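You operate a simulated robot arm through the tools that you are given. There is no shell and no other tool. Be economical: measure what you need, move in short steps, check, and stop when the job is done.

You run a simulated robot arm. Do the job below in one go: nothing can be reset, and whatever is moved stays where it is left.

## Task
Close the laptop down and put its purple memory stick in an empty dock on the riser.
Fine: hold the power button till the screen goes dark, then pull the stick; shut the lid last.

It is judged by the outcome, as a careful person would: the job done as asked, and still so three seconds after it is handed in. It fails if anything else is knocked over, pushed out of place, dropped, spilled or broken. Lids that push on must go on centred and level and be pressed home; caps that screw on are set level and turned clockwise until they are tight.

## Robot
A 6-joint arm with a two-finger parallel gripper, fixed in place. Base frame: the origin is at the foot of the arm, x ahead of it, y to its left, z up. Readings come in mm, degrees, newtons and seconds.
With the tool pointing down near the work surface it reaches from about 280 to 680 mm from the base axis. Its first joint turns from -166.0 to 166.0 degrees. Payload 4.1 kg.
Tool frame: the origin (TCP) lies between the finger pads and is the grasp point; the fingertips stand 23 mm ahead of it; z points along the fingers, y is the line along which they close. The gripper opens to 94 mm. The fingers are 38 mm wide and 10 mm thick; the gripper's body (54 by 96 mm) begins 39 mm behind the TCP.
Orientation is that of the tool frame in the base frame, as [roll, pitch, yaw] about the fixed x, y, z axes, in that order (R = Rz(yaw) Ry(pitch) Rx(roll)). With the fingers straight down and closing along the base's y, the tool's x points along the base's -x, its y along +y and its z along -z.

## Interface
- The arm moves only by the tool jog_arm. Its argument "plan" is a list of rows, each an object of numbers (a shift or turn left out is 0, a gripper value left out holds the last): "tx", "ty", "tz": the shift along the base's x, y, z in units of 250 mm (1.0 is 250 mm); "rx", "ry", "rz": the turn, a rotation vector about the base's x, y, z in units of 60 degrees (1.0 is 60 degrees); "fingers": the finger opening in mm, from 0 to 94. In form: [{"tx": .., "ty": .., "tz": .., "rx": .., "ry": .., "rz": .., "fingers": ..}, ...]. A call has 1 to 20 rows; each row is the pose to reach, as a shift and turn from the pose commanded when the call began. A call with a number of a shift or a turn outside -1 to 1 is refused whole. A row lasts 0.2 s, in which the tool goes at most 50 mm and 8.6 degrees; a call with a longer step from one row to the next is refused whole, and so is a gripper value outside its range. A pose out of reach is approached as far as the arm can. The call stops where the force on the tool passes 40 N (or 10 N more than at its start, if that is more) or the arm is blocked; 0.2 s more then pass. Each finger travels about 45 mm/s and halts on what it meets, pressing with about 24 N; the grip force reading is that of the motor and also rises with nothing between the fingers. The clock runs only during rows and for 0.2 s after the last one: add rows that repeat a pose to give the fingers time. The reply holds the time, the measured pose of the TCP, the force on the tool along the base axes, the opening and the grip force, in the units named above and with some noise, with the torque about the TCP (base axes, N m) and any sound that the robot's microphone picked up.
- Cameras (640 x 400 px; columns grow to the right, rows downward): "scene" is fixed at [217.1, 500.9, 1520.7]; the picture's right is [-0.84, -0.54, 0.00], its down [-0.32, 0.51, -0.80] and it looks along [0.43, -0.67, -0.60] (base axes); focal length 359 px, centre (320, 200). "wrist" rides on the gripper at [87, 16, -74] in the tool frame; the picture's right is [-0.18, 0.98, 0.00], its down [-0.58, -0.11, -0.81] and it looks along [-0.79, -0.15, 0.59] (tool axes); focal length 243 px, centre (320, 200). There is no depth. A picture from a camera that has moved, and an enlarged one, comes with that camera's place and axes in the base frame and with its lens. The place of the scene camera against the robot may be out by one fixed shift of up to 12 mm in any direction.
- get_image(camera): a new picture of that camera. The clock stands still meanwhile.
- move_column(by): slides the trunk up (or, below 0, down) by that many mm; the arm rides with it, the base frame stays. It gives what a move gives, with no picture.
- close_up(camera, box): a new picture of the part [left, top, right, bottom] of that camera's present view, enlarged. The clock stands still meanwhile.
- hand_in(): hands the job in; it is judged then, once.

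Go step by step. Nothing tells you positions but the pictures and the camera data: compare them with the known pose of the tool, close in by small moves and look again before you grip or let go. The budget is 120 turns and 68 pictures, counting those below and the enlarged ones. Unless the task says otherwise, let go and move clear before handing in, and close with one line.

The tools are called after "Call:" by a JSON object that holds its "fn" and its "kwargs". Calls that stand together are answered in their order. jog_arm: Moves the arm, as the interface text tells. Its arguments: {"type":"object","properties":{"plan":{"type":"array","items":{"type":"object","properties":{"tx":{"type":"number"},"ty":{"type":"number"},"tz":{"type":"number"},"rx":{"type":"number"},"ry":{"type":"number"},"rz":{"type":"number"},"fingers":{"type":"number"}}}}},"required":["plan"]} The other tools are called the same way: move_column (by) slides the trunk up or down; get_image (camera) takes a picture; close_up (camera, box) takes an enlarged picture of a part of a camera's view; hand_in () hands the job in.

At the start:

```text
clock: 0.0
eef_pos: [304.2, -128.5, 1271.5]
tcp_rot: [-179.9, 0.0, 179.9]
wrist_force: [0.2, -0.2, -0.2]
moment: [-0.01, 0.01, 0.01]
width: 93.8
grasp_force: 0.1
trunk travel left (down, up): [-450.0, 140.0]
```

scene: 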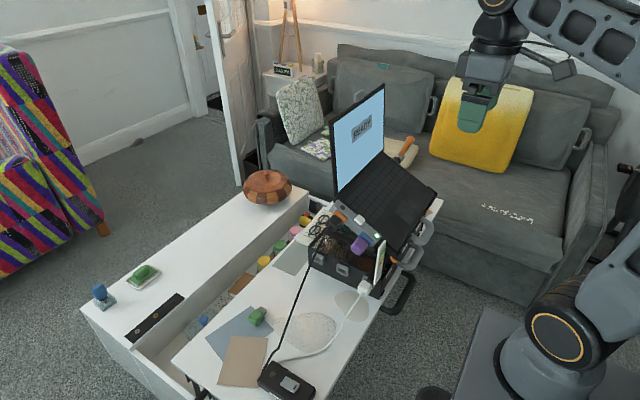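
wrist: 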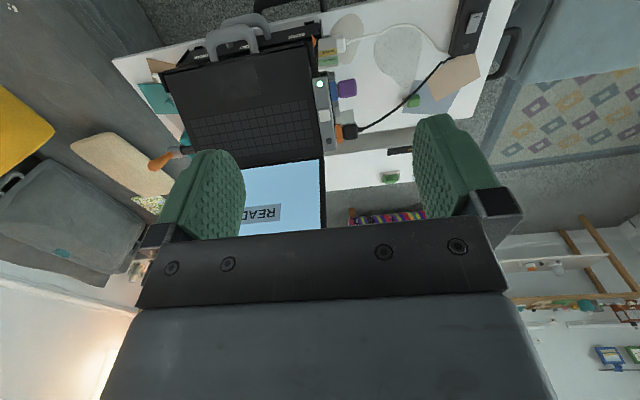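

I see a laptop on a tool-box riser on a table, with the screen showing "READY". I'll take enlarged views to find the power button, the purple stick and the docks.

Call:
{"fn": "close_up", "kwargs": {"camera": "scene", "box": [280, 180, 460, 300]}}

Call:
{"fn": "close_up", "kwargs": {"camera": "wrist", "box": [150, 10, 390, 160]}}

```text
3.33 times, centred on (370, 240) of scene
camera zoom: at [217.1, 500.9, 1520.7], right [-0.84, -0.54, 0.0], down [-0.32, 0.51, -0.8], along [0.43, -0.67, -0.6], focal length 1197 px, centre (153, 67)
```

zoom: 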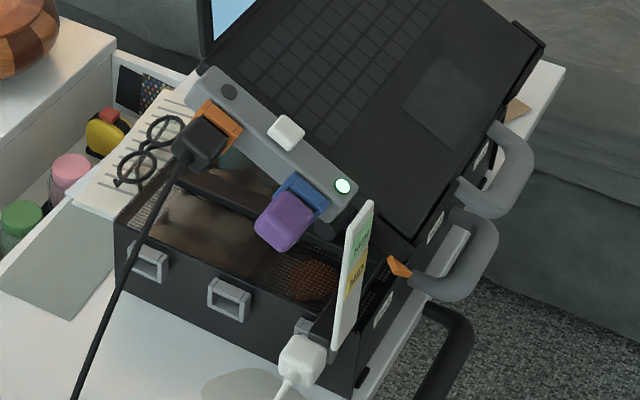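

```text
2.67 times, centred on (270, 85) of wrist
camera zoom: at [218.2, -111.6, 1346.8], right [0.18, 0.98, 0.0], down [0.58, -0.11, 0.81], along [0.79, -0.15, -0.59], focal length 647 px, centre (453, 507)
```

zoom: 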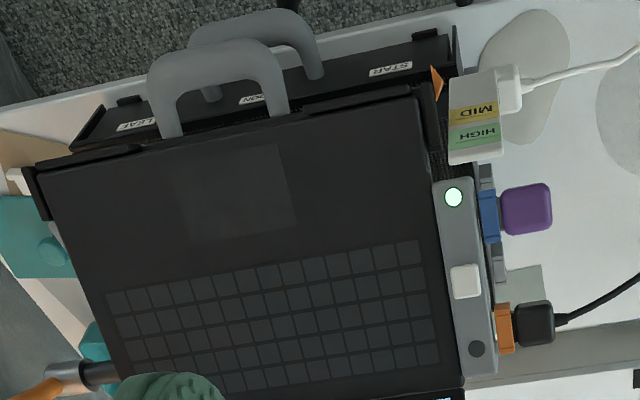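

Triangulating: the lit round button is near (465,-158,880) and the purple stick near (487,-105,874), sticking out along +y from the laptop's left side. I'll turn the gripper so its camera views that side from +y.

Call:
{"fn": "jog_arm", "kwargs": {"plan": [{"rz": -0.14, "tx": 0.08, "ty": 0.06}, {"rz": -0.28, "tx": 0.16, "ty": 0.12}, {"rz": -0.42, "tx": 0.24, "ty": 0.18}, {"rz": -0.56, "tx": 0.32, "ty": 0.24}, {"rz": -0.7, "tx": 0.4, "ty": 0.3}, {"rz": -0.84, "tx": 0.48, "ty": 0.36}, {"rz": -0.98, "tx": 0.56, "ty": 0.42}, {"rz": -0.98, "tx": 0.66, "ty": 0.48}]}}

```text
clock: 1.8
eef_pos: [470.9, -6.9, 1273.0]
tcp_rot: [180.0, 0.0, 121.1]
wrist_force: [-0.3, 0.9, -0.1]
moment: [-0.01, 0.01, 0.0]
width: 94.0
grasp_force: 0.1
trunk travel left (down, up): [-450.0, 140.0]
```

Call:
{"fn": "jog_arm", "kwargs": {"plan": [{"rz": -0.14, "tz": -0.18}, {"rz": -0.28, "tz": -0.36}, {"rz": -0.42, "tz": -0.54}, {"rz": -0.518, "tz": -0.72}, {"rz": -0.518, "tz": -0.9}]}}

Call:
{"fn": "get_image", "kwargs": {"camera": "wrist"}}

```text
clock: 3.0
eef_pos: [470.5, -9.6, 1048.1]
tcp_rot: [-179.9, 0.0, 90.0]
wrist_force: [0.2, 0.8, 0.0]
moment: [-0.01, -0.02, 0.0]
width: 94.0
grasp_force: 0.1
trunk travel left (down, up): [-450.0, 140.0]
```

```text
63 pictures are left
camera wrist: at [486.9, 77.8, 1123.4], right [0.98, -0.18, 0.0], down [-0.11, -0.58, 0.81], along [-0.15, -0.79, -0.59], focal length 243 px, centre (320, 200)
```

wrist: 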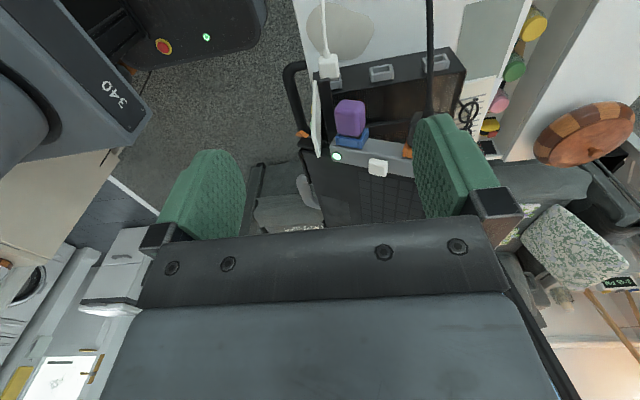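

Call:
{"fn": "close_up", "kwargs": {"camera": "wrist", "box": [280, 40, 480, 190]}}

```text
2.67 times, centred on (380, 115) of wrist
camera zoom: at [486.9, 77.8, 1123.4], right [0.98, -0.18, 0.0], down [-0.11, -0.58, 0.81], along [-0.15, -0.79, -0.59], focal length 647 px, centre (160, 427)
```

zoom: 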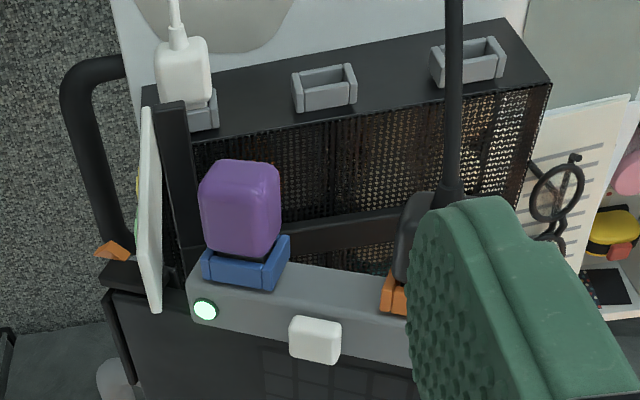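

The riser has three gray docks along its +y edge; the first one (with the white plug) is occupied, the middle and far ones look empty. I'll get a lower view from +y to see the dock and stick geometry.

Call:
{"fn": "jog_arm", "kwargs": {"plan": [{"tx": 0.05, "ty": 0.15, "tz": -0.1}, {"tx": 0.1, "ty": 0.3, "tz": -0.2}, {"tx": 0.1, "ty": 0.4, "tz": -0.36}]}}

Call:
{"fn": "get_image", "kwargs": {"camera": "wrist"}}

```text
clock: 3.8
eef_pos: [497.3, 93.2, 957.6]
tcp_rot: [-180.0, 0.0, 90.1]
wrist_force: [-1.3, -0.2, 0.3]
moment: [-0.01, 0.01, 0.0]
width: 93.8
grasp_force: 0.0
trunk travel left (down, up): [-450.0, 140.0]
```

```text
61 pictures are left
camera wrist: at [514.4, 179.2, 1034.5], right [0.98, -0.18, 0.0], down [-0.11, -0.58, 0.81], along [-0.15, -0.79, -0.59], focal length 243 px, centre (320, 200)
```

wrist: 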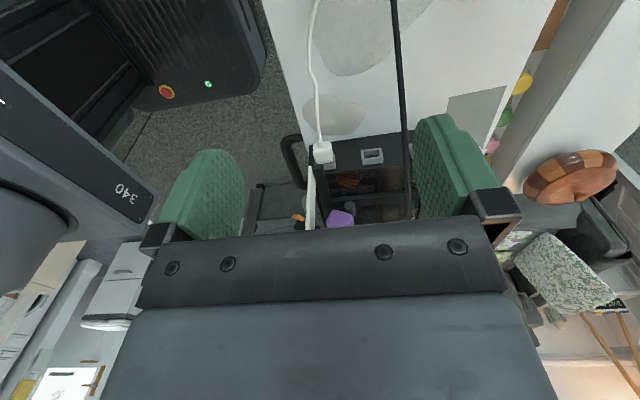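

The docks are now between the fingers, so I'll enlarge.

Call:
{"fn": "close_up", "kwargs": {"camera": "wrist", "box": [280, 120, 440, 230]}}

Call:
{"fn": "close_up", "kwargs": {"camera": "scene", "box": [300, 190, 420, 300]}}

```text
3.64 times, centred on (360, 175) of wrist
camera zoom: at [514.4, 179.2, 1034.5], right [0.98, -0.18, 0.0], down [-0.11, -0.58, 0.81], along [-0.15, -0.79, -0.59], focal length 882 px, centre (174, 291)
```

zoom: 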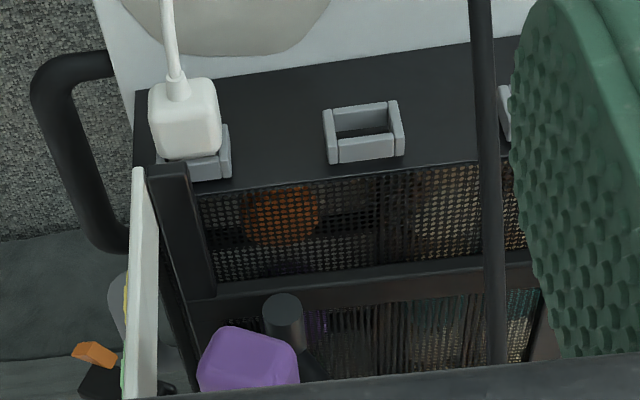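

```text
3.64 times, centred on (360, 245) of scene
camera zoom: at [217.1, 500.9, 1520.7], right [-0.84, -0.54, 0.0], down [-0.32, 0.51, -0.8], along [0.43, -0.67, -0.6], focal length 1306 px, centre (174, 36)
```

zoom: 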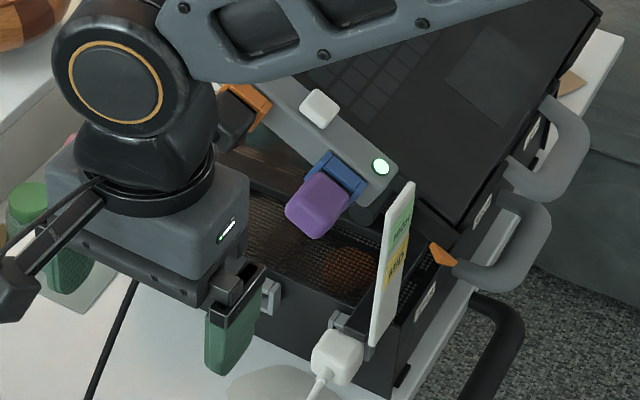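

The docks face +y on the riser's side: roughly x = 475 (taken), 552 and 634, at z ≈ 712. The laptop is pitched about 25°, rear edge up. Next I'll look closely at the button and stick.

Call:
{"fn": "jog_arm", "kwargs": {"plan": [{"tz": 0.14}, {"tx": -0.05, "ty": -0.15, "tz": 0.14}, {"tx": -0.09, "ty": -0.33, "tz": 0.14}, {"tx": -0.09, "ty": -0.5, "tz": 0.14}, {"tx": -0.09, "ty": -0.68, "tz": 0.14}]}}

Call:
{"fn": "close_up", "kwargs": {"camera": "wrist", "box": [230, 40, 430, 240]}}

```text
clock: 5.0
eef_pos: [472.3, -77.8, 990.6]
tcp_rot: [180.0, 0.0, 90.2]
wrist_force: [-0.3, -0.5, -0.4]
moment: [-0.01, 0.01, -0.01]
width: 94.2
grasp_force: 0.1
trunk travel left (down, up): [-450.0, 140.0]
```

```text
2.00 times, centred on (330, 140) of wrist
camera zoom: at [488.1, 8.9, 1065.4], right [0.98, -0.18, 0.0], down [-0.11, -0.58, 0.81], along [-0.15, -0.79, -0.59], focal length 485 px, centre (300, 320)
```

zoom: 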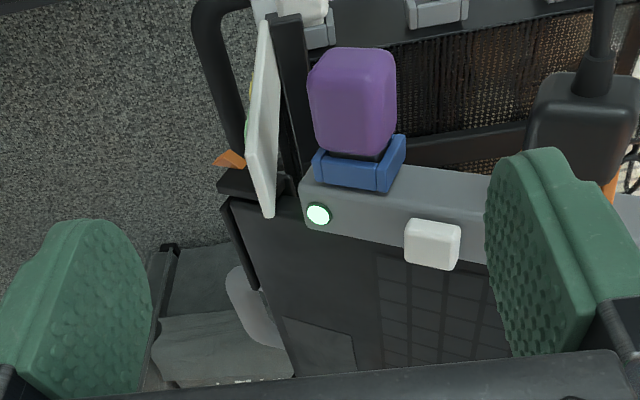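

A lit green disc, a raised white cap and a dark disc share the strip. I want a nearer look before deciding which one is the power button.

Call:
{"fn": "jog_arm", "kwargs": {"plan": [{"tx": 0.06, "ty": 0.06, "tz": -0.12}, {"tx": 0.12, "ty": 0.12, "tz": -0.2}]}}

Call:
{"fn": "close_up", "kwargs": {"camera": "wrist", "box": [250, 120, 420, 226]}}

Call:
{"fn": "close_up", "kwargs": {"camera": "scene", "box": [330, 200, 400, 250]}}

```text
clock: 5.6
eef_pos: [501.6, -48.0, 941.3]
tcp_rot: [-180.0, 0.0, 90.1]
wrist_force: [0.5, -0.5, -0.4]
moment: [0.01, -0.02, 0.02]
width: 94.3
grasp_force: 0.1
trunk travel left (down, up): [-450.0, 140.0]
```

```text
3.76 times, centred on (335, 173) of wrist
camera zoom: at [518.5, 40.0, 1015.1], right [0.98, -0.18, 0.0], down [-0.11, -0.58, 0.81], along [-0.15, -0.79, -0.59], focal length 913 px, centre (264, 302)
```

zoom: 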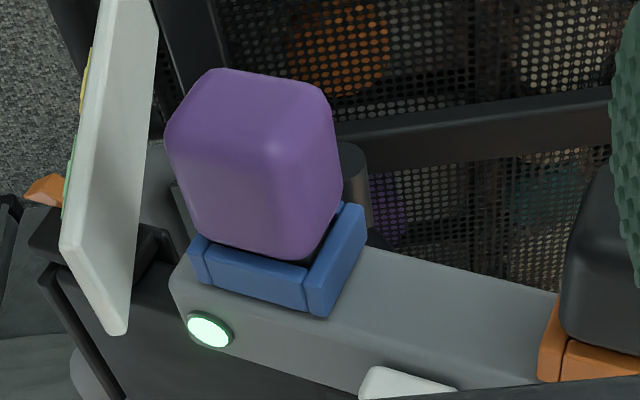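

```text
8.00 times, centred on (365, 225) of scene
camera zoom: at [217.1, 500.9, 1520.7], right [-0.84, -0.54, 0.0], down [-0.32, 0.51, -0.8], along [0.43, -0.67, -0.6], focal length 2872 px, centre (-40, 0)
```

zoom: 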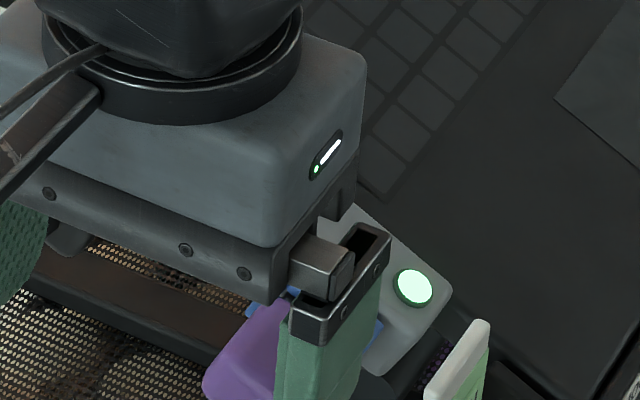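

I take the raised white cap to be the power button, near (518,-158,903), and the green disc to be the power LED; the screen will confirm. I'll close the fingers, tilt 25° to match the laptop and hover over the cap.

Call:
{"fn": "jog_arm", "kwargs": {"plan": [{"tz": 0.16, "fingers": 0}, {"tz": 0.2, "ry": -0.14, "fingers": 0}, {"ty": -0.15, "tz": 0.2, "ry": -0.28}, {"ty": -0.3, "tz": 0.2, "ry": -0.4167}, {"tx": -0.041, "ty": -0.44, "tz": 0.2, "ry": -0.4167}, {"tx": -0.041, "ty": -0.44, "tz": 0.075, "ry": -0.4167}, {"tx": -0.041, "ty": -0.44, "tz": 0.075, "ry": -0.4167}]}}

Call:
{"fn": "get_image", "kwargs": {"camera": "wrist"}}

Call:
{"fn": "close_up", "kwargs": {"camera": "scene", "box": [300, 140, 420, 240]}}

```text
clock: 7.2
eef_pos: [493.5, -158.5, 959.9]
tcp_rot: [155.1, 0.0, 90.2]
wrist_force: [1.0, -1.2, -0.2]
moment: [0.01, -0.02, 0.0]
width: 0.0
grasp_force: 24.2
trunk travel left (down, up): [-450.0, 140.0]
```

```text
55 pictures are left
camera wrist: at [477.3, -70.4, 1035.0], right [0.89, -0.18, 0.42], down [-0.44, -0.58, 0.69], along [0.12, -0.79, -0.6], focal length 243 px, centre (320, 200)
```

wrist: 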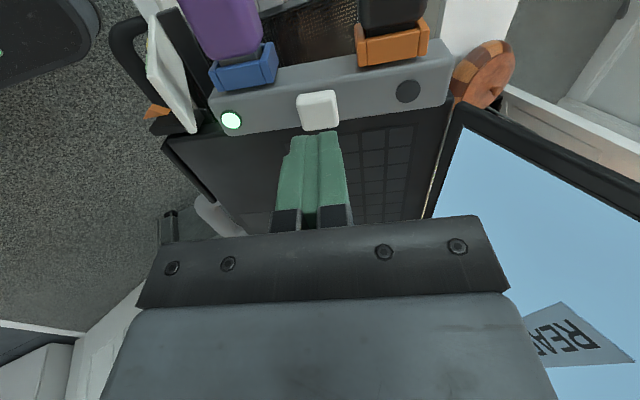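

```text
4.00 times, centred on (360, 190) of scene
camera zoom: at [217.1, 500.9, 1520.7], right [-0.84, -0.54, 0.0], down [-0.32, 0.51, -0.8], along [0.43, -0.67, -0.6], focal length 1436 px, centre (160, 240)
```

zoom: 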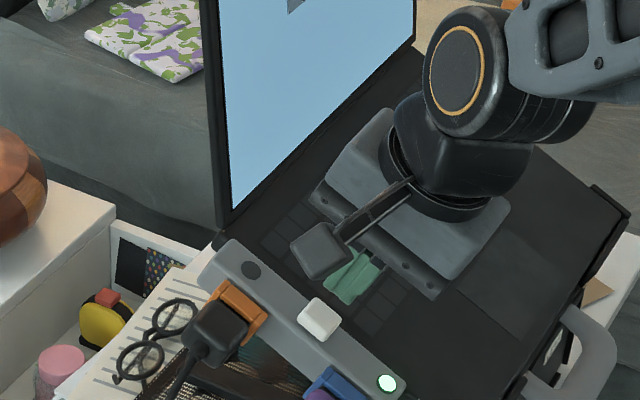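

The cap sits right under the fingertips along the tool axis. I'll descend along the laptop's normal in small steps.

Call:
{"fn": "jog_arm", "kwargs": {"plan": [{"tx": 0.0254, "tz": -0.0544}, {"tx": 0.0507, "tz": -0.1088}, {"tx": 0.0541, "tz": -0.116}]}}

Call:
{"fn": "close_up", "kwargs": {"camera": "wrist", "box": [220, 60, 420, 180]}}

```text
clock: 8.0
eef_pos: [507.1, -158.7, 933.5]
tcp_rot: [155.0, 0.0, 90.0]
wrist_force: [0.1, 0.2, -0.5]
moment: [0.01, 0.01, -0.03]
width: 0.1
grasp_force: 24.4
trunk travel left (down, up): [-450.0, 140.0]
```

```text
3.20 times, centred on (320, 120) of wrist
camera zoom: at [489.3, -70.9, 1007.4], right [0.89, -0.18, 0.42], down [-0.44, -0.58, 0.69], along [0.12, -0.79, -0.6], focal length 776 px, centre (320, 456)
```

zoom: 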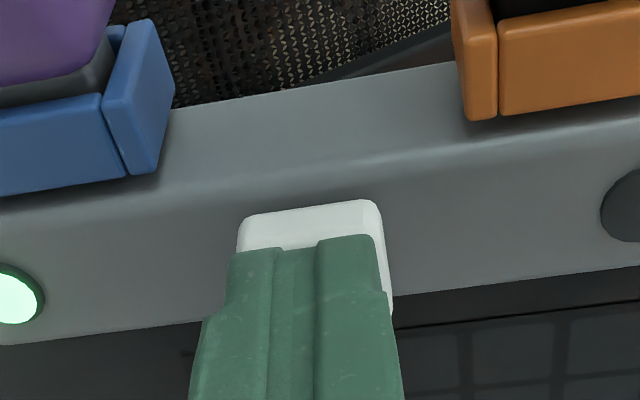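

The fingertips are just above the cap and centred on it. I'll press slowly now.

Call:
{"fn": "jog_arm", "kwargs": {"plan": [{"tx": 0.0034, "tz": -0.0072}, {"tx": 0.0068, "tz": -0.0145}, {"tx": 0.0101, "tz": -0.0217}, {"tx": 0.0118, "tz": -0.0254}, {"tx": 0.0135, "tz": -0.029}, {"tx": 0.0135, "tz": -0.029}]}}

```text
clock: 9.4
eef_pos: [508.7, -158.9, 925.1]
tcp_rot: [154.9, 0.1, 90.0]
wrist_force: [-3.2, -1.2, 13.3]
moment: [0.03, -0.08, -0.04]
width: 0.0
grasp_force: 24.7
trunk travel left (down, up): [-450.0, 140.0]
```

The tip is pressing with about 13 N. I'll press slightly more, hold for a while, then look at the screen.

Call:
{"fn": "jog_arm", "kwargs": {"plan": [{"tx": 0.0017, "tz": -0.0036}, {"tx": 0.0017, "tz": -0.0036}, {"tx": 0.0017, "tz": -0.0036}, {"tx": 0.0017, "tz": -0.0036}, {"tx": 0.0017, "tz": -0.0036}, {"tx": 0.0017, "tz": -0.0036}, {"tx": 0.0017, "tz": -0.0036}, {"tx": 0.0017, "tz": -0.0036}]}}

Call:
{"fn": "get_image", "kwargs": {"camera": "wrist"}}

```text
clock: 11.2
eef_pos: [509.9, -158.7, 925.5]
tcp_rot: [154.7, 0.1, 90.1]
wrist_force: [-0.4, -2.4, 28.1]
moment: [-0.02, -0.31, -0.02]
width: 0.0
grasp_force: 23.8
trunk travel left (down, up): [-450.0, 140.0]
```

```text
52 pictures are left
camera wrist: at [491.6, -71.2, 999.6], right [0.89, -0.18, 0.42], down [-0.44, -0.58, 0.68], along [0.12, -0.79, -0.6], focal length 243 px, centre (320, 200)
```

wrist: 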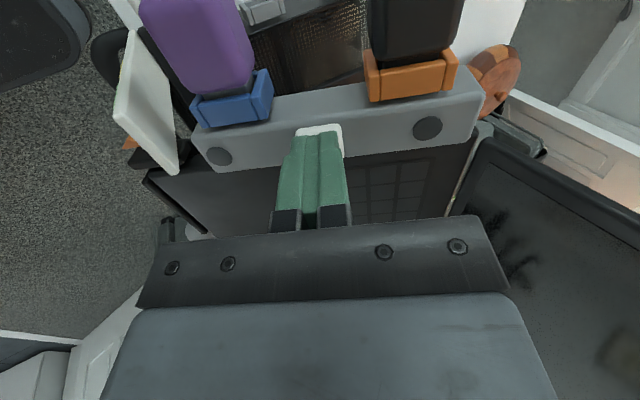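

The screen is dark and the LED is off: that was the power button. I'll release it, back off, and lean the hand 30° in the laptop frame to look at the stick for grasping.

Call:
{"fn": "jog_arm", "kwargs": {"plan": [{"tx": -0.034, "tz": 0.0725}, {"tx": -0.1, "tz": 0.22, "fingers": 60}, {"tx": -0.11, "ty": 0.15, "tz": 0.25, "rx": -0.12, "rz": -0.056}, {"tx": -0.12, "ty": 0.32, "tz": 0.25, "rx": -0.24, "rz": -0.112}, {"tx": -0.14, "ty": 0.4, "tz": 0.22, "rx": -0.36, "rz": -0.168}, {"tx": -0.16, "ty": 0.46, "tz": 0.2, "rx": -0.453, "rz": -0.2113}, {"tx": -0.16, "ty": 0.46, "tz": 0.2, "rx": -0.453, "rz": -0.2113}]}}

Call:
{"fn": "get_image", "kwargs": {"camera": "wrist"}}

```text
clock: 12.8
eef_pos: [470.2, -42.2, 971.6]
tcp_rot: [151.7, 27.0, 76.3]
wrist_force: [-1.5, 0.3, -0.4]
moment: [-0.03, 0.02, -0.01]
width: 60.0
grasp_force: 0.0
trunk travel left (down, up): [-450.0, 140.0]
```

```text
51 pictures are left
camera wrist: at [477.7, 69.8, 998.6], right [0.85, -0.16, 0.5], down [-0.52, -0.1, 0.85], along [-0.09, -0.98, -0.17], focal length 243 px, centre (320, 200)
```

wrist: 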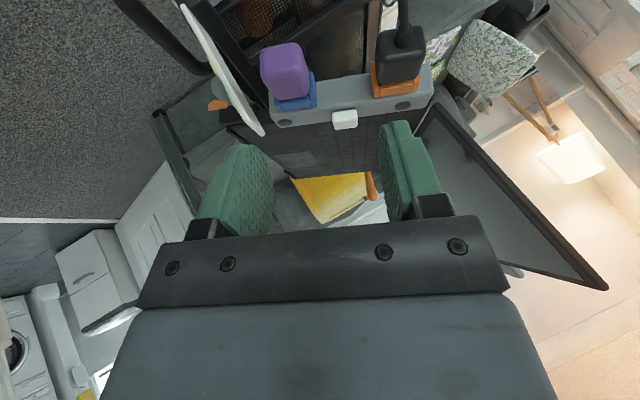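

Call:
{"fn": "close_up", "kwargs": {"camera": "wrist", "box": [210, 10, 370, 140]}}

Call:
{"fn": "close_up", "kwargs": {"camera": "scene", "box": [310, 200, 410, 270]}}

```text
3.08 times, centred on (290, 75) of wrist
camera zoom: at [477.7, 69.8, 998.6], right [0.85, -0.16, 0.5], down [-0.52, -0.1, 0.85], along [-0.09, -0.98, -0.17], focal length 746 px, centre (412, 585)
```

zoom: 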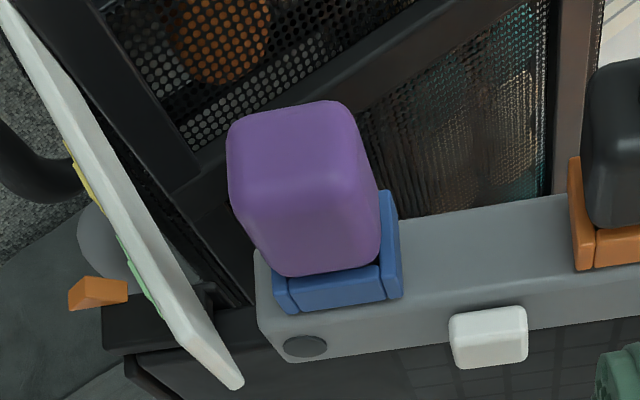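

```text
5.71 times, centred on (360, 235) of scene
camera zoom: at [217.1, 500.9, 1520.7], right [-0.84, -0.54, 0.0], down [-0.32, 0.51, -0.8], along [0.43, -0.67, -0.6], focal length 2052 px, centre (91, 0)
```

zoom: 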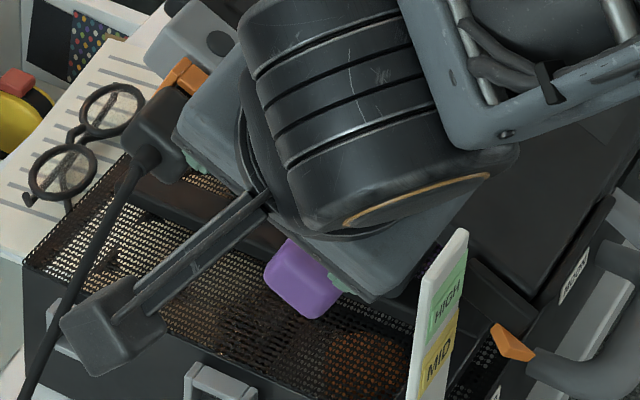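

I place the stick head centre at about (490,-102,868), roughly 29 mm wide and 34 mm long. I'll go to a pre-grasp pose 60 mm back along the tool axis with fingers at 48 mm.

Call:
{"fn": "jog_arm", "kwargs": {"plan": [{"tx": -0.008, "ty": -0.04, "tz": -0.1, "fingers": 48}, {"tx": -0.016, "ty": -0.083, "tz": -0.212, "fingers": 48}, {"tx": -0.016, "ty": -0.083, "tz": -0.212, "fingers": 48}]}}

Call:
{"fn": "get_image", "kwargs": {"camera": "wrist"}}

```text
clock: 13.6
eef_pos: [467.0, -63.9, 923.0]
tcp_rot: [151.7, 27.0, 76.4]
wrist_force: [0.2, 0.8, -0.3]
moment: [-0.01, -0.02, -0.01]
width: 48.1
grasp_force: 0.0
trunk travel left (down, up): [-450.0, 140.0]
```

```text
48 pictures are left
camera wrist: at [472.8, 48.4, 948.5], right [0.85, -0.16, 0.5], down [-0.52, -0.1, 0.85], along [-0.08, -0.98, -0.17], focal length 243 px, centre (320, 200)
```

wrist: 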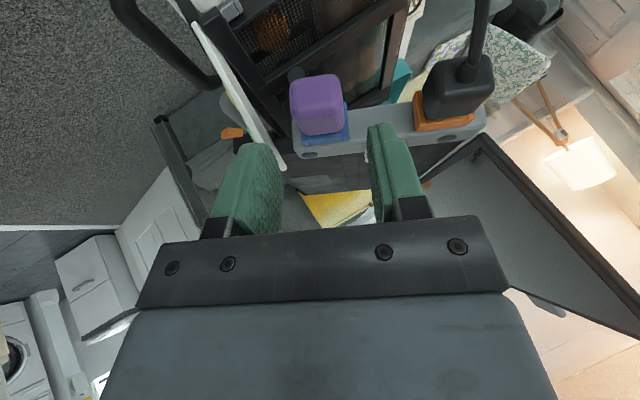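

The head lies straight along the tool axis. I'll advance to the grasp pose.

Call:
{"fn": "jog_arm", "kwargs": {"plan": [{"tx": 0.03, "ty": -0.039, "tz": -0.068}, {"tx": 0.06, "ty": -0.078, "tz": -0.136}, {"tx": 0.0896, "ty": -0.1164, "tz": -0.204}, {"tx": 0.0896, "ty": -0.1164, "tz": -0.204}]}}

Call:
{"fn": "close_up", "kwargs": {"camera": "wrist", "box": [200, 60, 440, 240]}}

Call:
{"fn": "close_up", "kwargs": {"camera": "scene", "box": [310, 190, 430, 280]}}

```text
clock: 14.6
eef_pos: [486.6, -92.7, 870.3]
tcp_rot: [151.8, 27.0, 76.3]
wrist_force: [0.0, -0.5, 0.0]
moment: [0.0, -0.04, -0.03]
width: 48.1
grasp_force: 0.1
trunk travel left (down, up): [-450.0, 140.0]
```

```text
2.22 times, centred on (320, 150) of wrist
camera zoom: at [493.0, 20.1, 897.1], right [0.85, -0.16, 0.5], down [-0.52, -0.1, 0.85], along [-0.09, -0.98, -0.17], focal length 539 px, centre (320, 311)
```

zoom: 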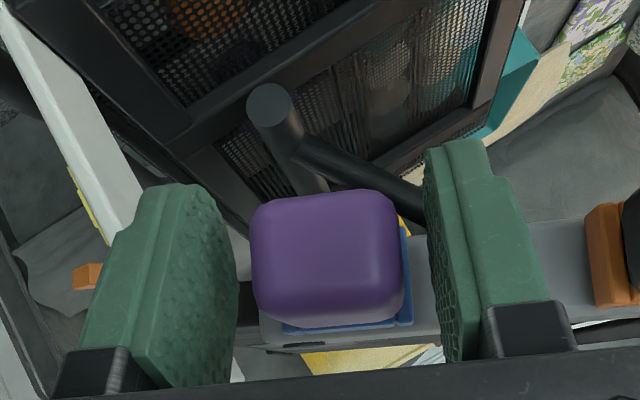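

```text
4.44 times, centred on (370, 235) of scene
camera zoom: at [217.1, 500.9, 1520.7], right [-0.84, -0.54, 0.0], down [-0.32, 0.51, -0.8], along [0.43, -0.67, -0.6], focal length 1596 px, centre (98, 44)
```

zoom: 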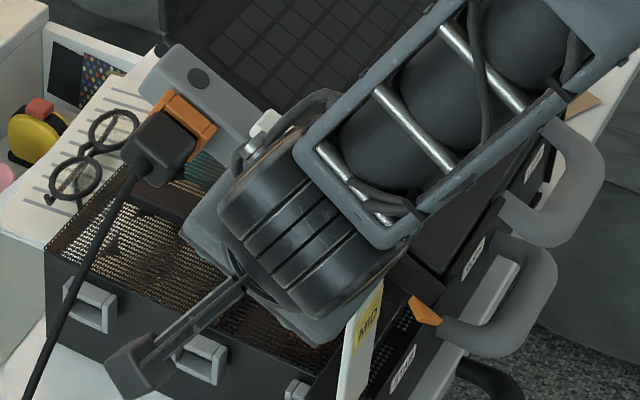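

The head is between the pads. I'll close on it.

Call:
{"fn": "jog_arm", "kwargs": {"plan": [{"fingers": 20}, {"fingers": 20}, {"fingers": 20}, {"fingers": 20}]}}

```text
clock: 15.6
eef_pos: [487.8, -92.9, 870.7]
tcp_rot: [151.8, 27.1, 76.3]
wrist_force: [4.7, -0.7, 2.8]
moment: [-0.03, -0.43, 0.1]
width: 32.1
grasp_force: 23.2
trunk travel left (down, up): [-450.0, 140.0]
```

Gripped at 32 mm. I'll pull straight out along +y.

Call:
{"fn": "jog_arm", "kwargs": {"plan": [{"ty": 0.016}, {"ty": 0.032}, {"ty": 0.048}, {"ty": 0.064}, {"ty": 0.1}, {"ty": 0.16}, {"ty": 0.2}]}}

Call:
{"fn": "close_up", "kwargs": {"camera": "wrist", "box": [200, 60, 440, 240]}}

```text
clock: 17.2
eef_pos: [487.0, -43.0, 869.9]
tcp_rot: [151.7, 27.0, 76.4]
wrist_force: [-0.2, -1.0, -0.5]
moment: [0.0, -0.02, 0.01]
width: 32.1
grasp_force: 23.8
trunk travel left (down, up): [-450.0, 140.0]
```

```text
2.22 times, centred on (320, 150) of wrist
camera zoom: at [493.5, 70.0, 896.4], right [0.85, -0.16, 0.5], down [-0.52, -0.1, 0.85], along [-0.08, -0.98, -0.17], focal length 539 px, centre (320, 311)
```

zoom: 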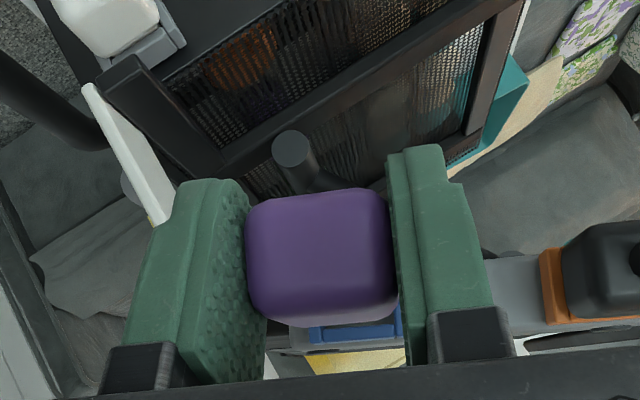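

The stick is free. I'll lift it, level it (undo the 25° pitch), and carry it over the cable toward the far dock.

Call:
{"fn": "jog_arm", "kwargs": {"plan": [{"ty": 0.1, "tz": 0.16}, {"ty": 0.2, "tz": 0.34}, {"ty": 0.24, "tz": 0.52, "ry": 0.14}, {"tx": 0.1, "ty": 0.24, "tz": 0.52, "ry": 0.28}, {"tx": 0.25, "ty": 0.24, "tz": 0.52, "ry": 0.4167}, {"tx": 0.42, "ty": 0.24, "tz": 0.52, "ry": 0.4167}, {"tx": 0.588, "ty": 0.24, "tz": 0.52, "ry": 0.4167}, {"tx": 0.588, "ty": 0.24, "tz": 0.35, "ry": 0.4167}, {"tx": 0.588, "ty": 0.24, "tz": 0.2, "ry": 0.4167}, {"tx": 0.588, "ty": 0.24, "tz": 0.2, "ry": 0.4167}]}}

Call:
{"fn": "get_image", "kwargs": {"camera": "wrist"}}

Call:
{"fn": "get_image", "kwargs": {"camera": "scene"}}

```text
refused: row 2 steps farther than a row can; nothing moved
```

```text
44 pictures are left
camera wrist: at [493.5, 70.0, 896.4], right [0.85, -0.16, 0.5], down [-0.52, -0.1, 0.85], along [-0.08, -0.98, -0.17], focal length 243 px, centre (320, 200)
```

wrist: 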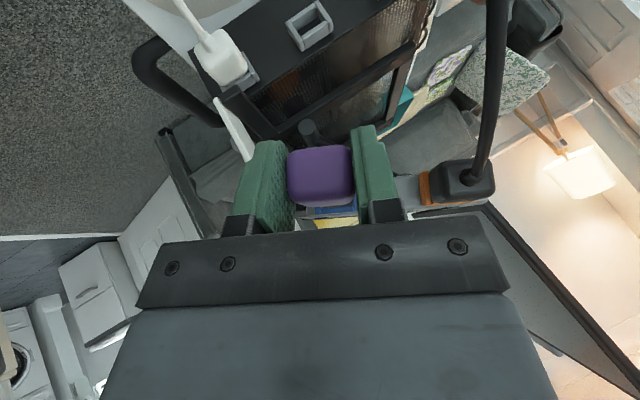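

```text
43 pictures are left
```

scene: 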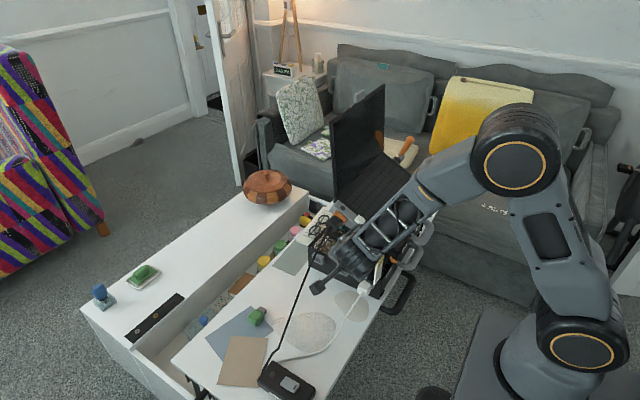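

The call was refused for step size only; I'll resend it with shorter steps.

Call:
{"fn": "jog_arm", "kwargs": {"plan": [{"ty": 0.08, "tz": 0.14}, {"ty": 0.16, "tz": 0.28}, {"ty": 0.22, "tz": 0.42}, {"ty": 0.24, "tz": 0.52, "ry": 0.14}, {"tx": 0.1, "ty": 0.24, "tz": 0.52, "ry": 0.28}, {"tx": 0.25, "ty": 0.24, "tz": 0.52, "ry": 0.4167}, {"tx": 0.42, "ty": 0.24, "tz": 0.52, "ry": 0.4167}, {"tx": 0.588, "ty": 0.24, "tz": 0.52, "ry": 0.4167}, {"tx": 0.588, "ty": 0.24, "tz": 0.36, "ry": 0.4167}, {"tx": 0.588, "ty": 0.24, "tz": 0.2, "ry": 0.4167}, {"tx": 0.588, "ty": 0.24, "tz": 0.2, "ry": 0.4167}]}}

Call:
{"fn": "get_image", "kwargs": {"camera": "wrist"}}

Call:
{"fn": "get_image", "kwargs": {"camera": "scene"}}

```text
clock: 19.6
eef_pos: [633.9, 14.3, 920.7]
tcp_rot: [-179.8, 30.0, 90.2]
wrist_force: [0.3, 0.0, 0.2]
moment: [0.02, 0.01, -0.01]
width: 31.8
grasp_force: 23.6
trunk travel left (down, up): [-450.0, 140.0]
```

```text
42 pictures are left
camera wrist: at [649.6, 127.6, 942.5], right [0.98, -0.16, 0.09], down [-0.11, -0.1, 0.99], along [-0.15, -0.98, -0.12], focal length 243 px, centre (320, 200)
```

wrist: 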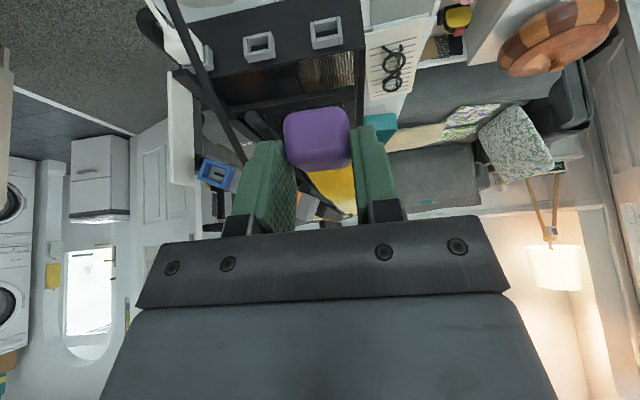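

```text
41 pictures are left
```

scene: 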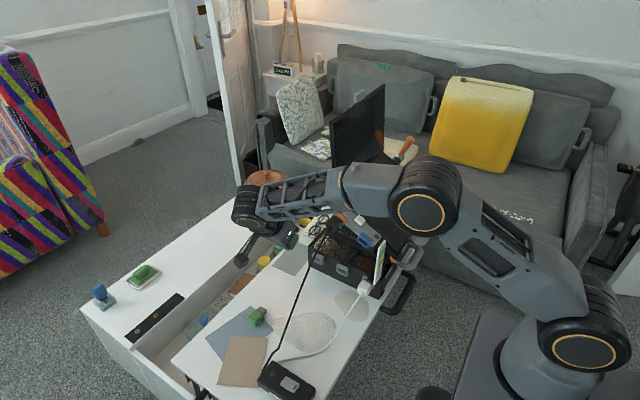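

Far dock checks out at about (637,-138,710). With the wrist this low the forearm would pass near the cable, so I'll raise the trunk first to make the forearm come down more steeply.

Call:
{"fn": "move_column", "kwargs": {"by": 135}}

```text
clock: 21.2
eef_pos: [633.2, 14.0, 1056.9]
tcp_rot: [-179.9, 30.0, 90.0]
wrist_force: [0.2, -0.2, -0.1]
moment: [0.03, 0.01, -0.01]
width: 31.8
grasp_force: 23.8
trunk travel left (down, up): [-585.0, 5.0]
```

Call:
{"fn": "jog_arm", "kwargs": {"plan": [{"tz": -0.18}, {"tz": -0.36}, {"tz": -0.54}, {"tz": -0.72}, {"tz": -0.9}, {"tz": -0.9, "tx": 0.014}]}}

Call:
{"fn": "get_image", "kwargs": {"camera": "scene"}}

Call:
{"fn": "get_image", "kwargs": {"camera": "wrist"}}

```text
clock: 22.6
eef_pos: [635.7, 14.7, 827.5]
tcp_rot: [179.9, 30.0, 90.1]
wrist_force: [-0.1, 0.0, -0.2]
moment: [-0.01, 0.0, 0.03]
width: 31.7
grasp_force: 24.1
trunk travel left (down, up): [-585.0, 5.0]
```

```text
40 pictures are left
```

scene: 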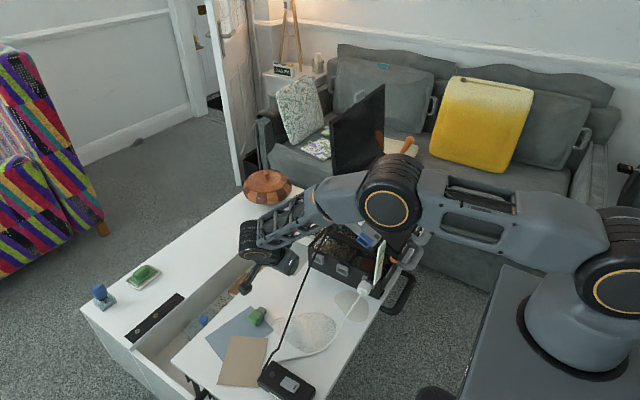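

```text
39 pictures are left
camera wrist: at [653.0, 127.5, 849.9], right [0.98, -0.16, 0.09], down [-0.11, -0.1, 0.99], along [-0.15, -0.98, -0.12], focal length 243 px, centre (320, 200)
```

wrist: 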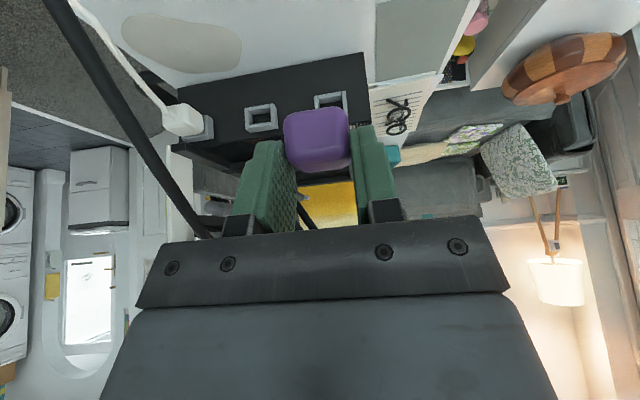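

Call:
{"fn": "close_up", "kwargs": {"camera": "wrist", "box": [220, 40, 400, 180]}}

```text
2.86 times, centred on (310, 110) of wrist
camera zoom: at [653.0, 127.5, 849.9], right [0.98, -0.16, 0.09], down [-0.11, -0.1, 0.99], along [-0.15, -0.98, -0.12], focal length 693 px, centre (349, 457)
```

zoom: 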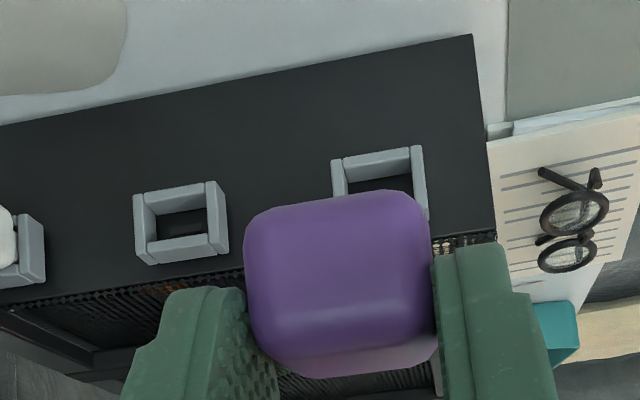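

The stick seems to have shifted in the grip relative to the image taken just after the pull. I'll check it more closely before docking.

Call:
{"fn": "close_up", "kwargs": {"camera": "scene", "box": [225, 210, 345, 300]}}

Call:
{"fn": "close_up", "kwargs": {"camera": "wrist", "box": [240, 90, 400, 220]}}

```text
4.44 times, centred on (285, 255) of scene
camera zoom: at [217.1, 500.9, 1520.7], right [-0.84, -0.54, 0.0], down [-0.32, 0.51, -0.8], along [0.43, -0.67, -0.6], focal length 1596 px, centre (476, -44)
```

zoom: 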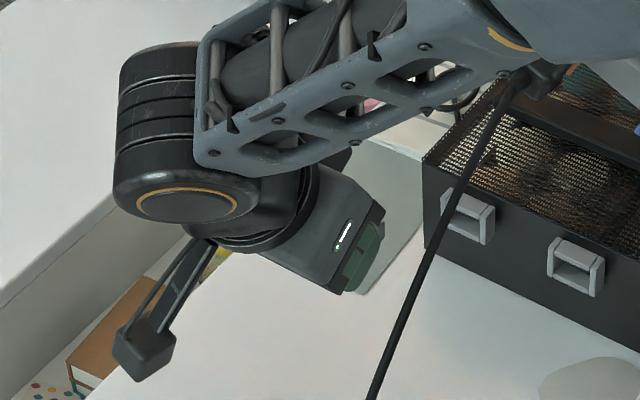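

```text
3.08 times, centred on (320, 155) of wrist
camera zoom: at [653.0, 127.5, 849.9], right [0.98, -0.16, 0.09], down [-0.11, -0.1, 0.99], along [-0.15, -0.98, -0.12], focal length 746 px, centre (320, 338)
```

zoom: 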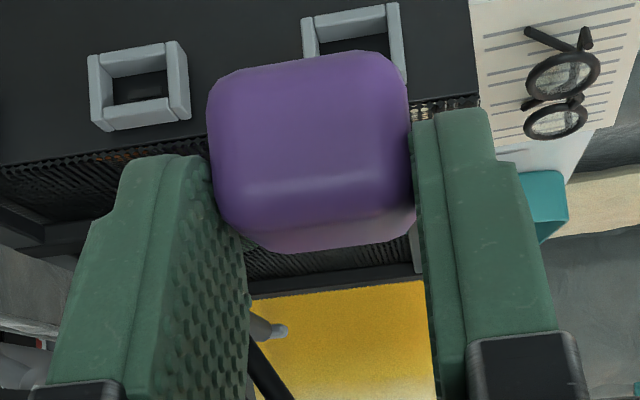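

The stick has slid about 20 mm toward the fingertips during transit. Before docking I'll lift it gently and turn it side-on to the scene camera to see how it's held.

Call:
{"fn": "jog_arm", "kwargs": {"plan": [{"tz": 0.03}, {"tz": 0.1}, {"tz": 0.2}, {"tz": 0.3}, {"tz": 0.42}, {"tz": 0.54}, {"tz": 0.64, "tx": -0.04}, {"tz": 0.7, "tx": -0.12, "rz": -0.1}, {"tz": 0.72, "tx": -0.22, "ty": 0.06, "rz": -0.22}, {"tz": 0.72, "tx": -0.32, "ty": 0.14, "rz": -0.34}, {"tz": 0.72, "tx": -0.42, "ty": 0.22, "rz": -0.46}, {"tz": 0.72, "tx": -0.5, "ty": 0.3, "rz": -0.58}, {"tz": 0.72, "tx": -0.56, "ty": 0.34, "rz": -0.7}, {"tz": 0.72, "tx": -0.6, "ty": 0.36, "rz": -0.82}, {"tz": 0.72, "tx": -0.6, "ty": 0.36, "rz": -0.92}, {"tz": 0.72, "tx": -0.6, "ty": 0.36, "rz": -1.0}]}}

Call:
{"fn": "get_image", "kwargs": {"camera": "scene"}}

```text
clock: 26.0
eef_pos: [487.3, 104.2, 1012.0]
tcp_rot: [-180.0, 30.1, 29.9]
wrist_force: [-0.1, -0.3, -0.9]
moment: [-0.01, 0.03, 0.01]
width: 31.8
grasp_force: 23.9
trunk travel left (down, up): [-585.0, 5.0]
```

```text
35 pictures are left
```

scene: 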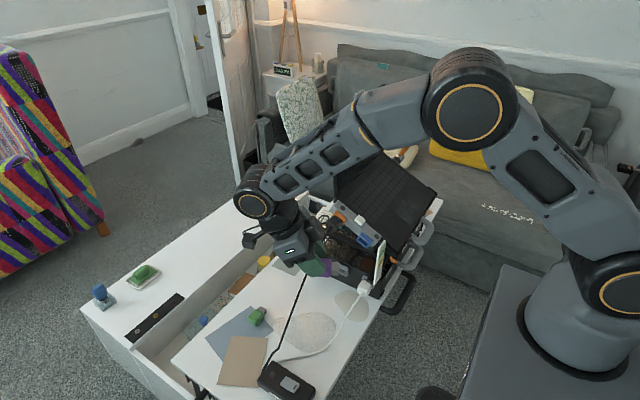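

Call:
{"fn": "close_up", "kwargs": {"camera": "scene", "box": [260, 225, 380, 305]}}

```text
5.00 times, centred on (320, 265) of scene
camera zoom: at [217.1, 500.9, 1520.7], right [-0.84, -0.54, 0.0], down [-0.32, 0.51, -0.8], along [0.43, -0.67, -0.6], focal length 1795 px, centre (320, -125)
```

zoom: 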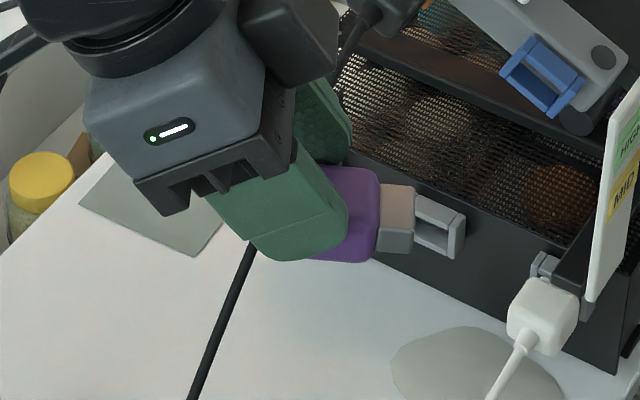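

Call:
{"fn": "close_up", "kwargs": {"camera": "scene", "box": [308, 252, 356, 282]}}

Call:
{"fn": "get_image", "kwargs": {"camera": "wrist"}}

```text
13.33 times, centred on (332, 267) of scene
camera zoom: at [217.1, 500.9, 1520.7], right [-0.84, -0.54, 0.0], down [-0.32, 0.51, -0.8], along [0.43, -0.67, -0.6], focal length 4788 px, centre (160, -693)
```

zoom: 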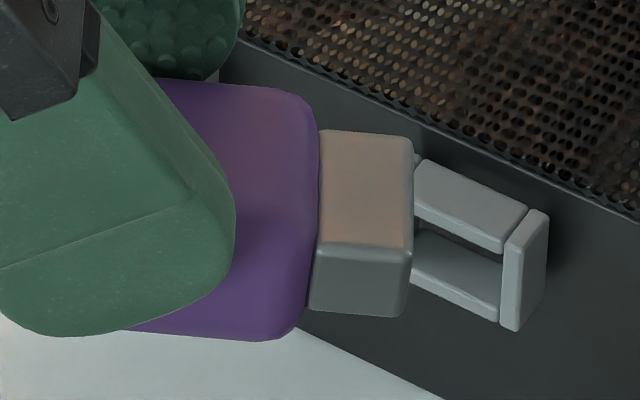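

```text
32 pictures are left
camera wrist: at [591.9, 146.4, 1033.3], right [0.35, -0.93, 0.09], down [-0.14, 0.04, 0.99], along [-0.93, -0.36, -0.12], focal length 243 px, centre (320, 200)
```

wrist: 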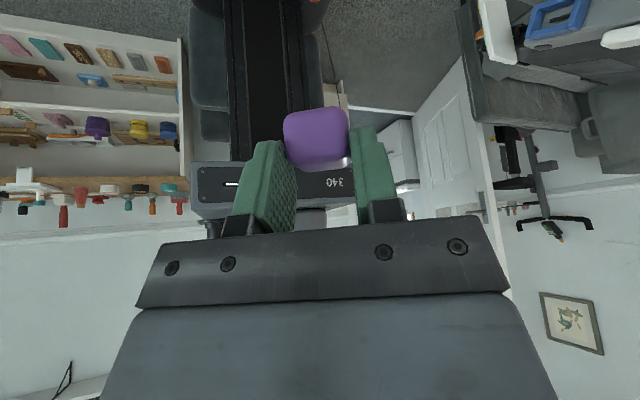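

The plug is a wide metal block, nearly level but about 4° tip-down, and held near the fingertips. I'll go back, then gently press the head flat on the clear table beside the riser to level it and seat it deeper in the grip.

Call:
{"fn": "jog_arm", "kwargs": {"plan": [{"rz": 0.06}, {"rz": 0.16, "tx": 0.04}, {"rz": 0.28, "tx": 0.1, "ty": -0.04}, {"rz": 0.4, "tx": 0.18, "ty": -0.08}, {"rz": 0.52, "tx": 0.26, "ty": -0.14}, {"rz": 0.64, "tx": 0.36, "ty": -0.2}, {"rz": 0.76, "tx": 0.46, "ty": -0.26}, {"rz": 0.88, "tx": 0.54, "ty": -0.32}, {"rz": 1.0, "tx": 0.596, "ty": -0.36}, {"rz": 1.0, "tx": 0.602, "ty": -0.38, "tz": -0.06}, {"rz": 1.0, "tx": 0.602, "ty": -0.42, "tz": -0.18}, {"rz": 1.0, "tx": 0.602, "ty": -0.46, "tz": -0.32}, {"rz": 1.0, "tx": 0.602, "ty": -0.5, "tz": -0.46}, {"rz": 1.0, "tx": 0.602, "ty": -0.54, "tz": -0.6}, {"rz": 1.0, "tx": 0.602, "ty": -0.56, "tz": -0.74}, {"rz": 1.0, "tx": 0.602, "ty": -0.57, "tz": -0.84}, {"rz": 1.0, "tx": 0.602, "ty": -0.57, "tz": -0.92}, {"rz": 1.0, "tx": 0.602, "ty": -0.57, "tz": -0.96}]}}

Call:
{"fn": "get_image", "kwargs": {"camera": "wrist"}}

Call:
{"fn": "close_up", "kwargs": {"camera": "scene", "box": [220, 190, 400, 310]}}

```text
clock: 29.8
eef_pos: [636.0, -38.1, 770.8]
tcp_rot: [-180.0, 30.1, 89.9]
wrist_force: [0.3, -0.9, -0.4]
moment: [-0.01, 0.0, -0.01]
width: 31.6
grasp_force: 23.9
trunk travel left (down, up): [-585.0, 5.0]
```

```text
31 pictures are left
camera wrist: at [653.1, 75.6, 792.1], right [0.98, -0.16, 0.09], down [-0.11, -0.1, 0.99], along [-0.15, -0.98, -0.12], focal length 243 px, centre (320, 200)
```

wrist: 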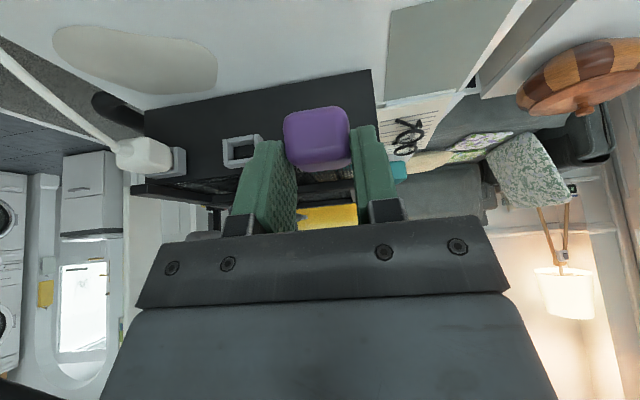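

```text
3.33 times, centred on (310, 250) of scene
camera zoom: at [217.1, 500.9, 1520.7], right [-0.84, -0.54, 0.0], down [-0.32, 0.51, -0.8], along [0.43, -0.67, -0.6], focal length 1197 px, centre (353, 33)
```

zoom: 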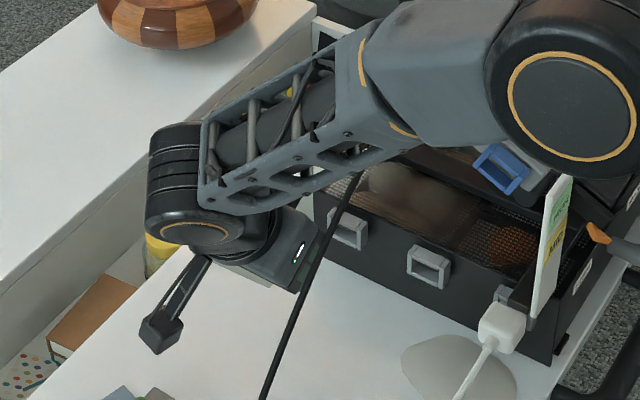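

Call:
{"fn": "jog_arm", "kwargs": {"plan": [{"tz": -0.1}, {"tz": -0.2}, {"tz": -0.28}, {"tz": -0.3}, {"tz": -0.31}, {"tz": -0.32}, {"tz": -0.33}, {"tz": -0.34}, {"tz": -0.345}]}}

```text
clock: 31.8
eef_pos: [632.3, -39.6, 692.2]
tcp_rot: [-179.9, 30.0, 90.1]
wrist_force: [0.2, -0.1, 0.0]
moment: [-0.03, -0.01, 0.02]
width: 31.8
grasp_force: 23.9
out of reach, approached as far as the arm can: row 6, 7, 8, 9
trunk travel left (down, up): [-585.0, 5.0]
```

The arm is at its reach limit with the trunk this high. I'll lift a bit, lower the trunk 50 mm and continue.

Call:
{"fn": "jog_arm", "kwargs": {"plan": [{"tz": 0.1}, {"tz": 0.22}, {"tz": 0.24}]}}

Call:
{"fn": "move_column", "kwargs": {"by": -45}}

```text
clock: 32.6
eef_pos: [631.8, -39.3, 752.2]
tcp_rot: [-180.0, 30.0, 90.1]
wrist_force: [-0.6, -0.6, 0.6]
moment: [0.05, -0.02, 0.01]
width: 31.9
grasp_force: 24.4
trunk travel left (down, up): [-585.0, 5.0]
```

```text
clock: 33.5
eef_pos: [631.6, -38.4, 707.5]
tcp_rot: [-179.9, 30.0, 90.1]
wrist_force: [-0.4, 1.0, -0.3]
moment: [-0.01, 0.0, -0.02]
width: 31.9
grasp_force: 23.6
trunk travel left (down, up): [-540.0, 50.0]
```

Call:
{"fn": "jog_arm", "kwargs": {"plan": [{"tz": -0.04}, {"tz": -0.056}, {"tz": -0.064}, {"tz": -0.072}, {"tz": -0.08}, {"tz": -0.088}, {"tz": -0.096}, {"tz": -0.104}]}}

```text
clock: 35.3
eef_pos: [631.6, -38.9, 681.1]
tcp_rot: [180.0, 30.0, 90.1]
wrist_force: [-0.2, 0.2, -0.3]
moment: [0.03, 0.01, -0.03]
width: 31.9
grasp_force: 24.3
trunk travel left (down, up): [-540.0, 50.0]
```

Call:
{"fn": "jog_arm", "kwargs": {"plan": [{"tz": -0.006}, {"tz": -0.012}, {"tz": -0.018}, {"tz": -0.024}, {"tz": -0.024}]}}

Call:
{"fn": "close_up", "kwargs": {"camera": "wrist", "box": [200, 60, 440, 210]}}

Call:
{"fn": "close_up", "kwargs": {"camera": "scene", "box": [240, 210, 360, 300]}}

```text
clock: 36.5
eef_pos: [632.2, -38.8, 676.7]
tcp_rot: [179.8, 30.1, 90.0]
wrist_force: [1.9, 2.2, 18.2]
moment: [-0.52, -0.01, 0.08]
width: 31.7
grasp_force: 23.9
trunk travel left (down, up): [-540.0, 50.0]
```

```text
2.67 times, centred on (320, 135) of wrist
camera zoom: at [647.6, 74.4, 699.3], right [0.98, -0.16, 0.1], down [-0.11, -0.1, 0.99], along [-0.15, -0.98, -0.12], focal length 647 px, centre (320, 373)
```

zoom: 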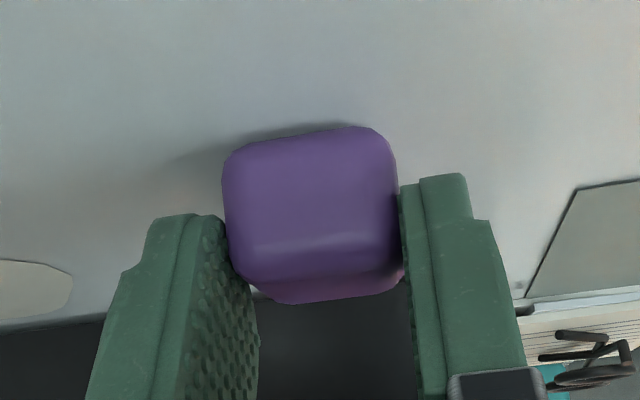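

```text
4.44 times, centred on (300, 255) of scene
camera zoom: at [217.1, 500.9, 1520.7], right [-0.84, -0.54, 0.0], down [-0.32, 0.51, -0.8], along [0.43, -0.67, -0.6], focal length 1596 px, centre (409, -44)
```

zoom: 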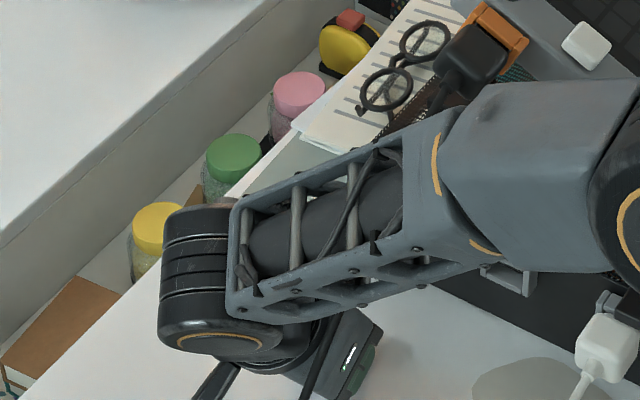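

Call:
{"fn": "jog_arm", "kwargs": {"plan": [{"tz": -0.004}, {"tz": -0.008}, {"tz": -0.012}, {"tz": -0.012}]}}

Call:
{"fn": "close_up", "kwargs": {"camera": "wrist", "box": [200, 60, 440, 210]}}

```text
clock: 37.5
eef_pos: [630.4, -39.7, 673.6]
tcp_rot: [-179.9, 30.0, 90.1]
wrist_force: [4.5, 4.4, 18.0]
moment: [-0.09, -0.07, 0.05]
width: 32.0
grasp_force: 23.7
trunk travel left (down, up): [-540.0, 50.0]
```

```text
2.67 times, centred on (320, 135) of wrist
camera zoom: at [646.5, 74.1, 694.9], right [0.98, -0.16, 0.09], down [-0.11, -0.1, 0.99], along [-0.15, -0.98, -0.12], focal length 647 px, centre (320, 373)
```

zoom: 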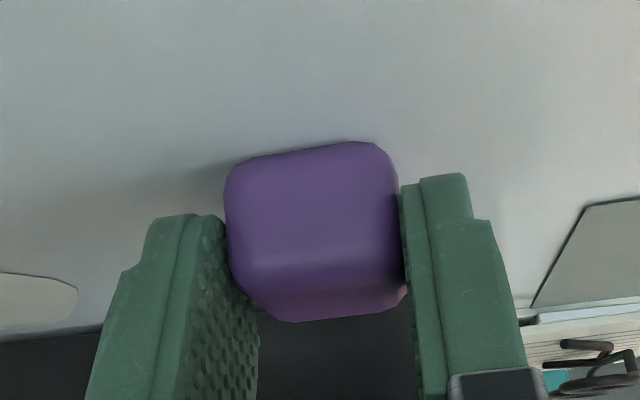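

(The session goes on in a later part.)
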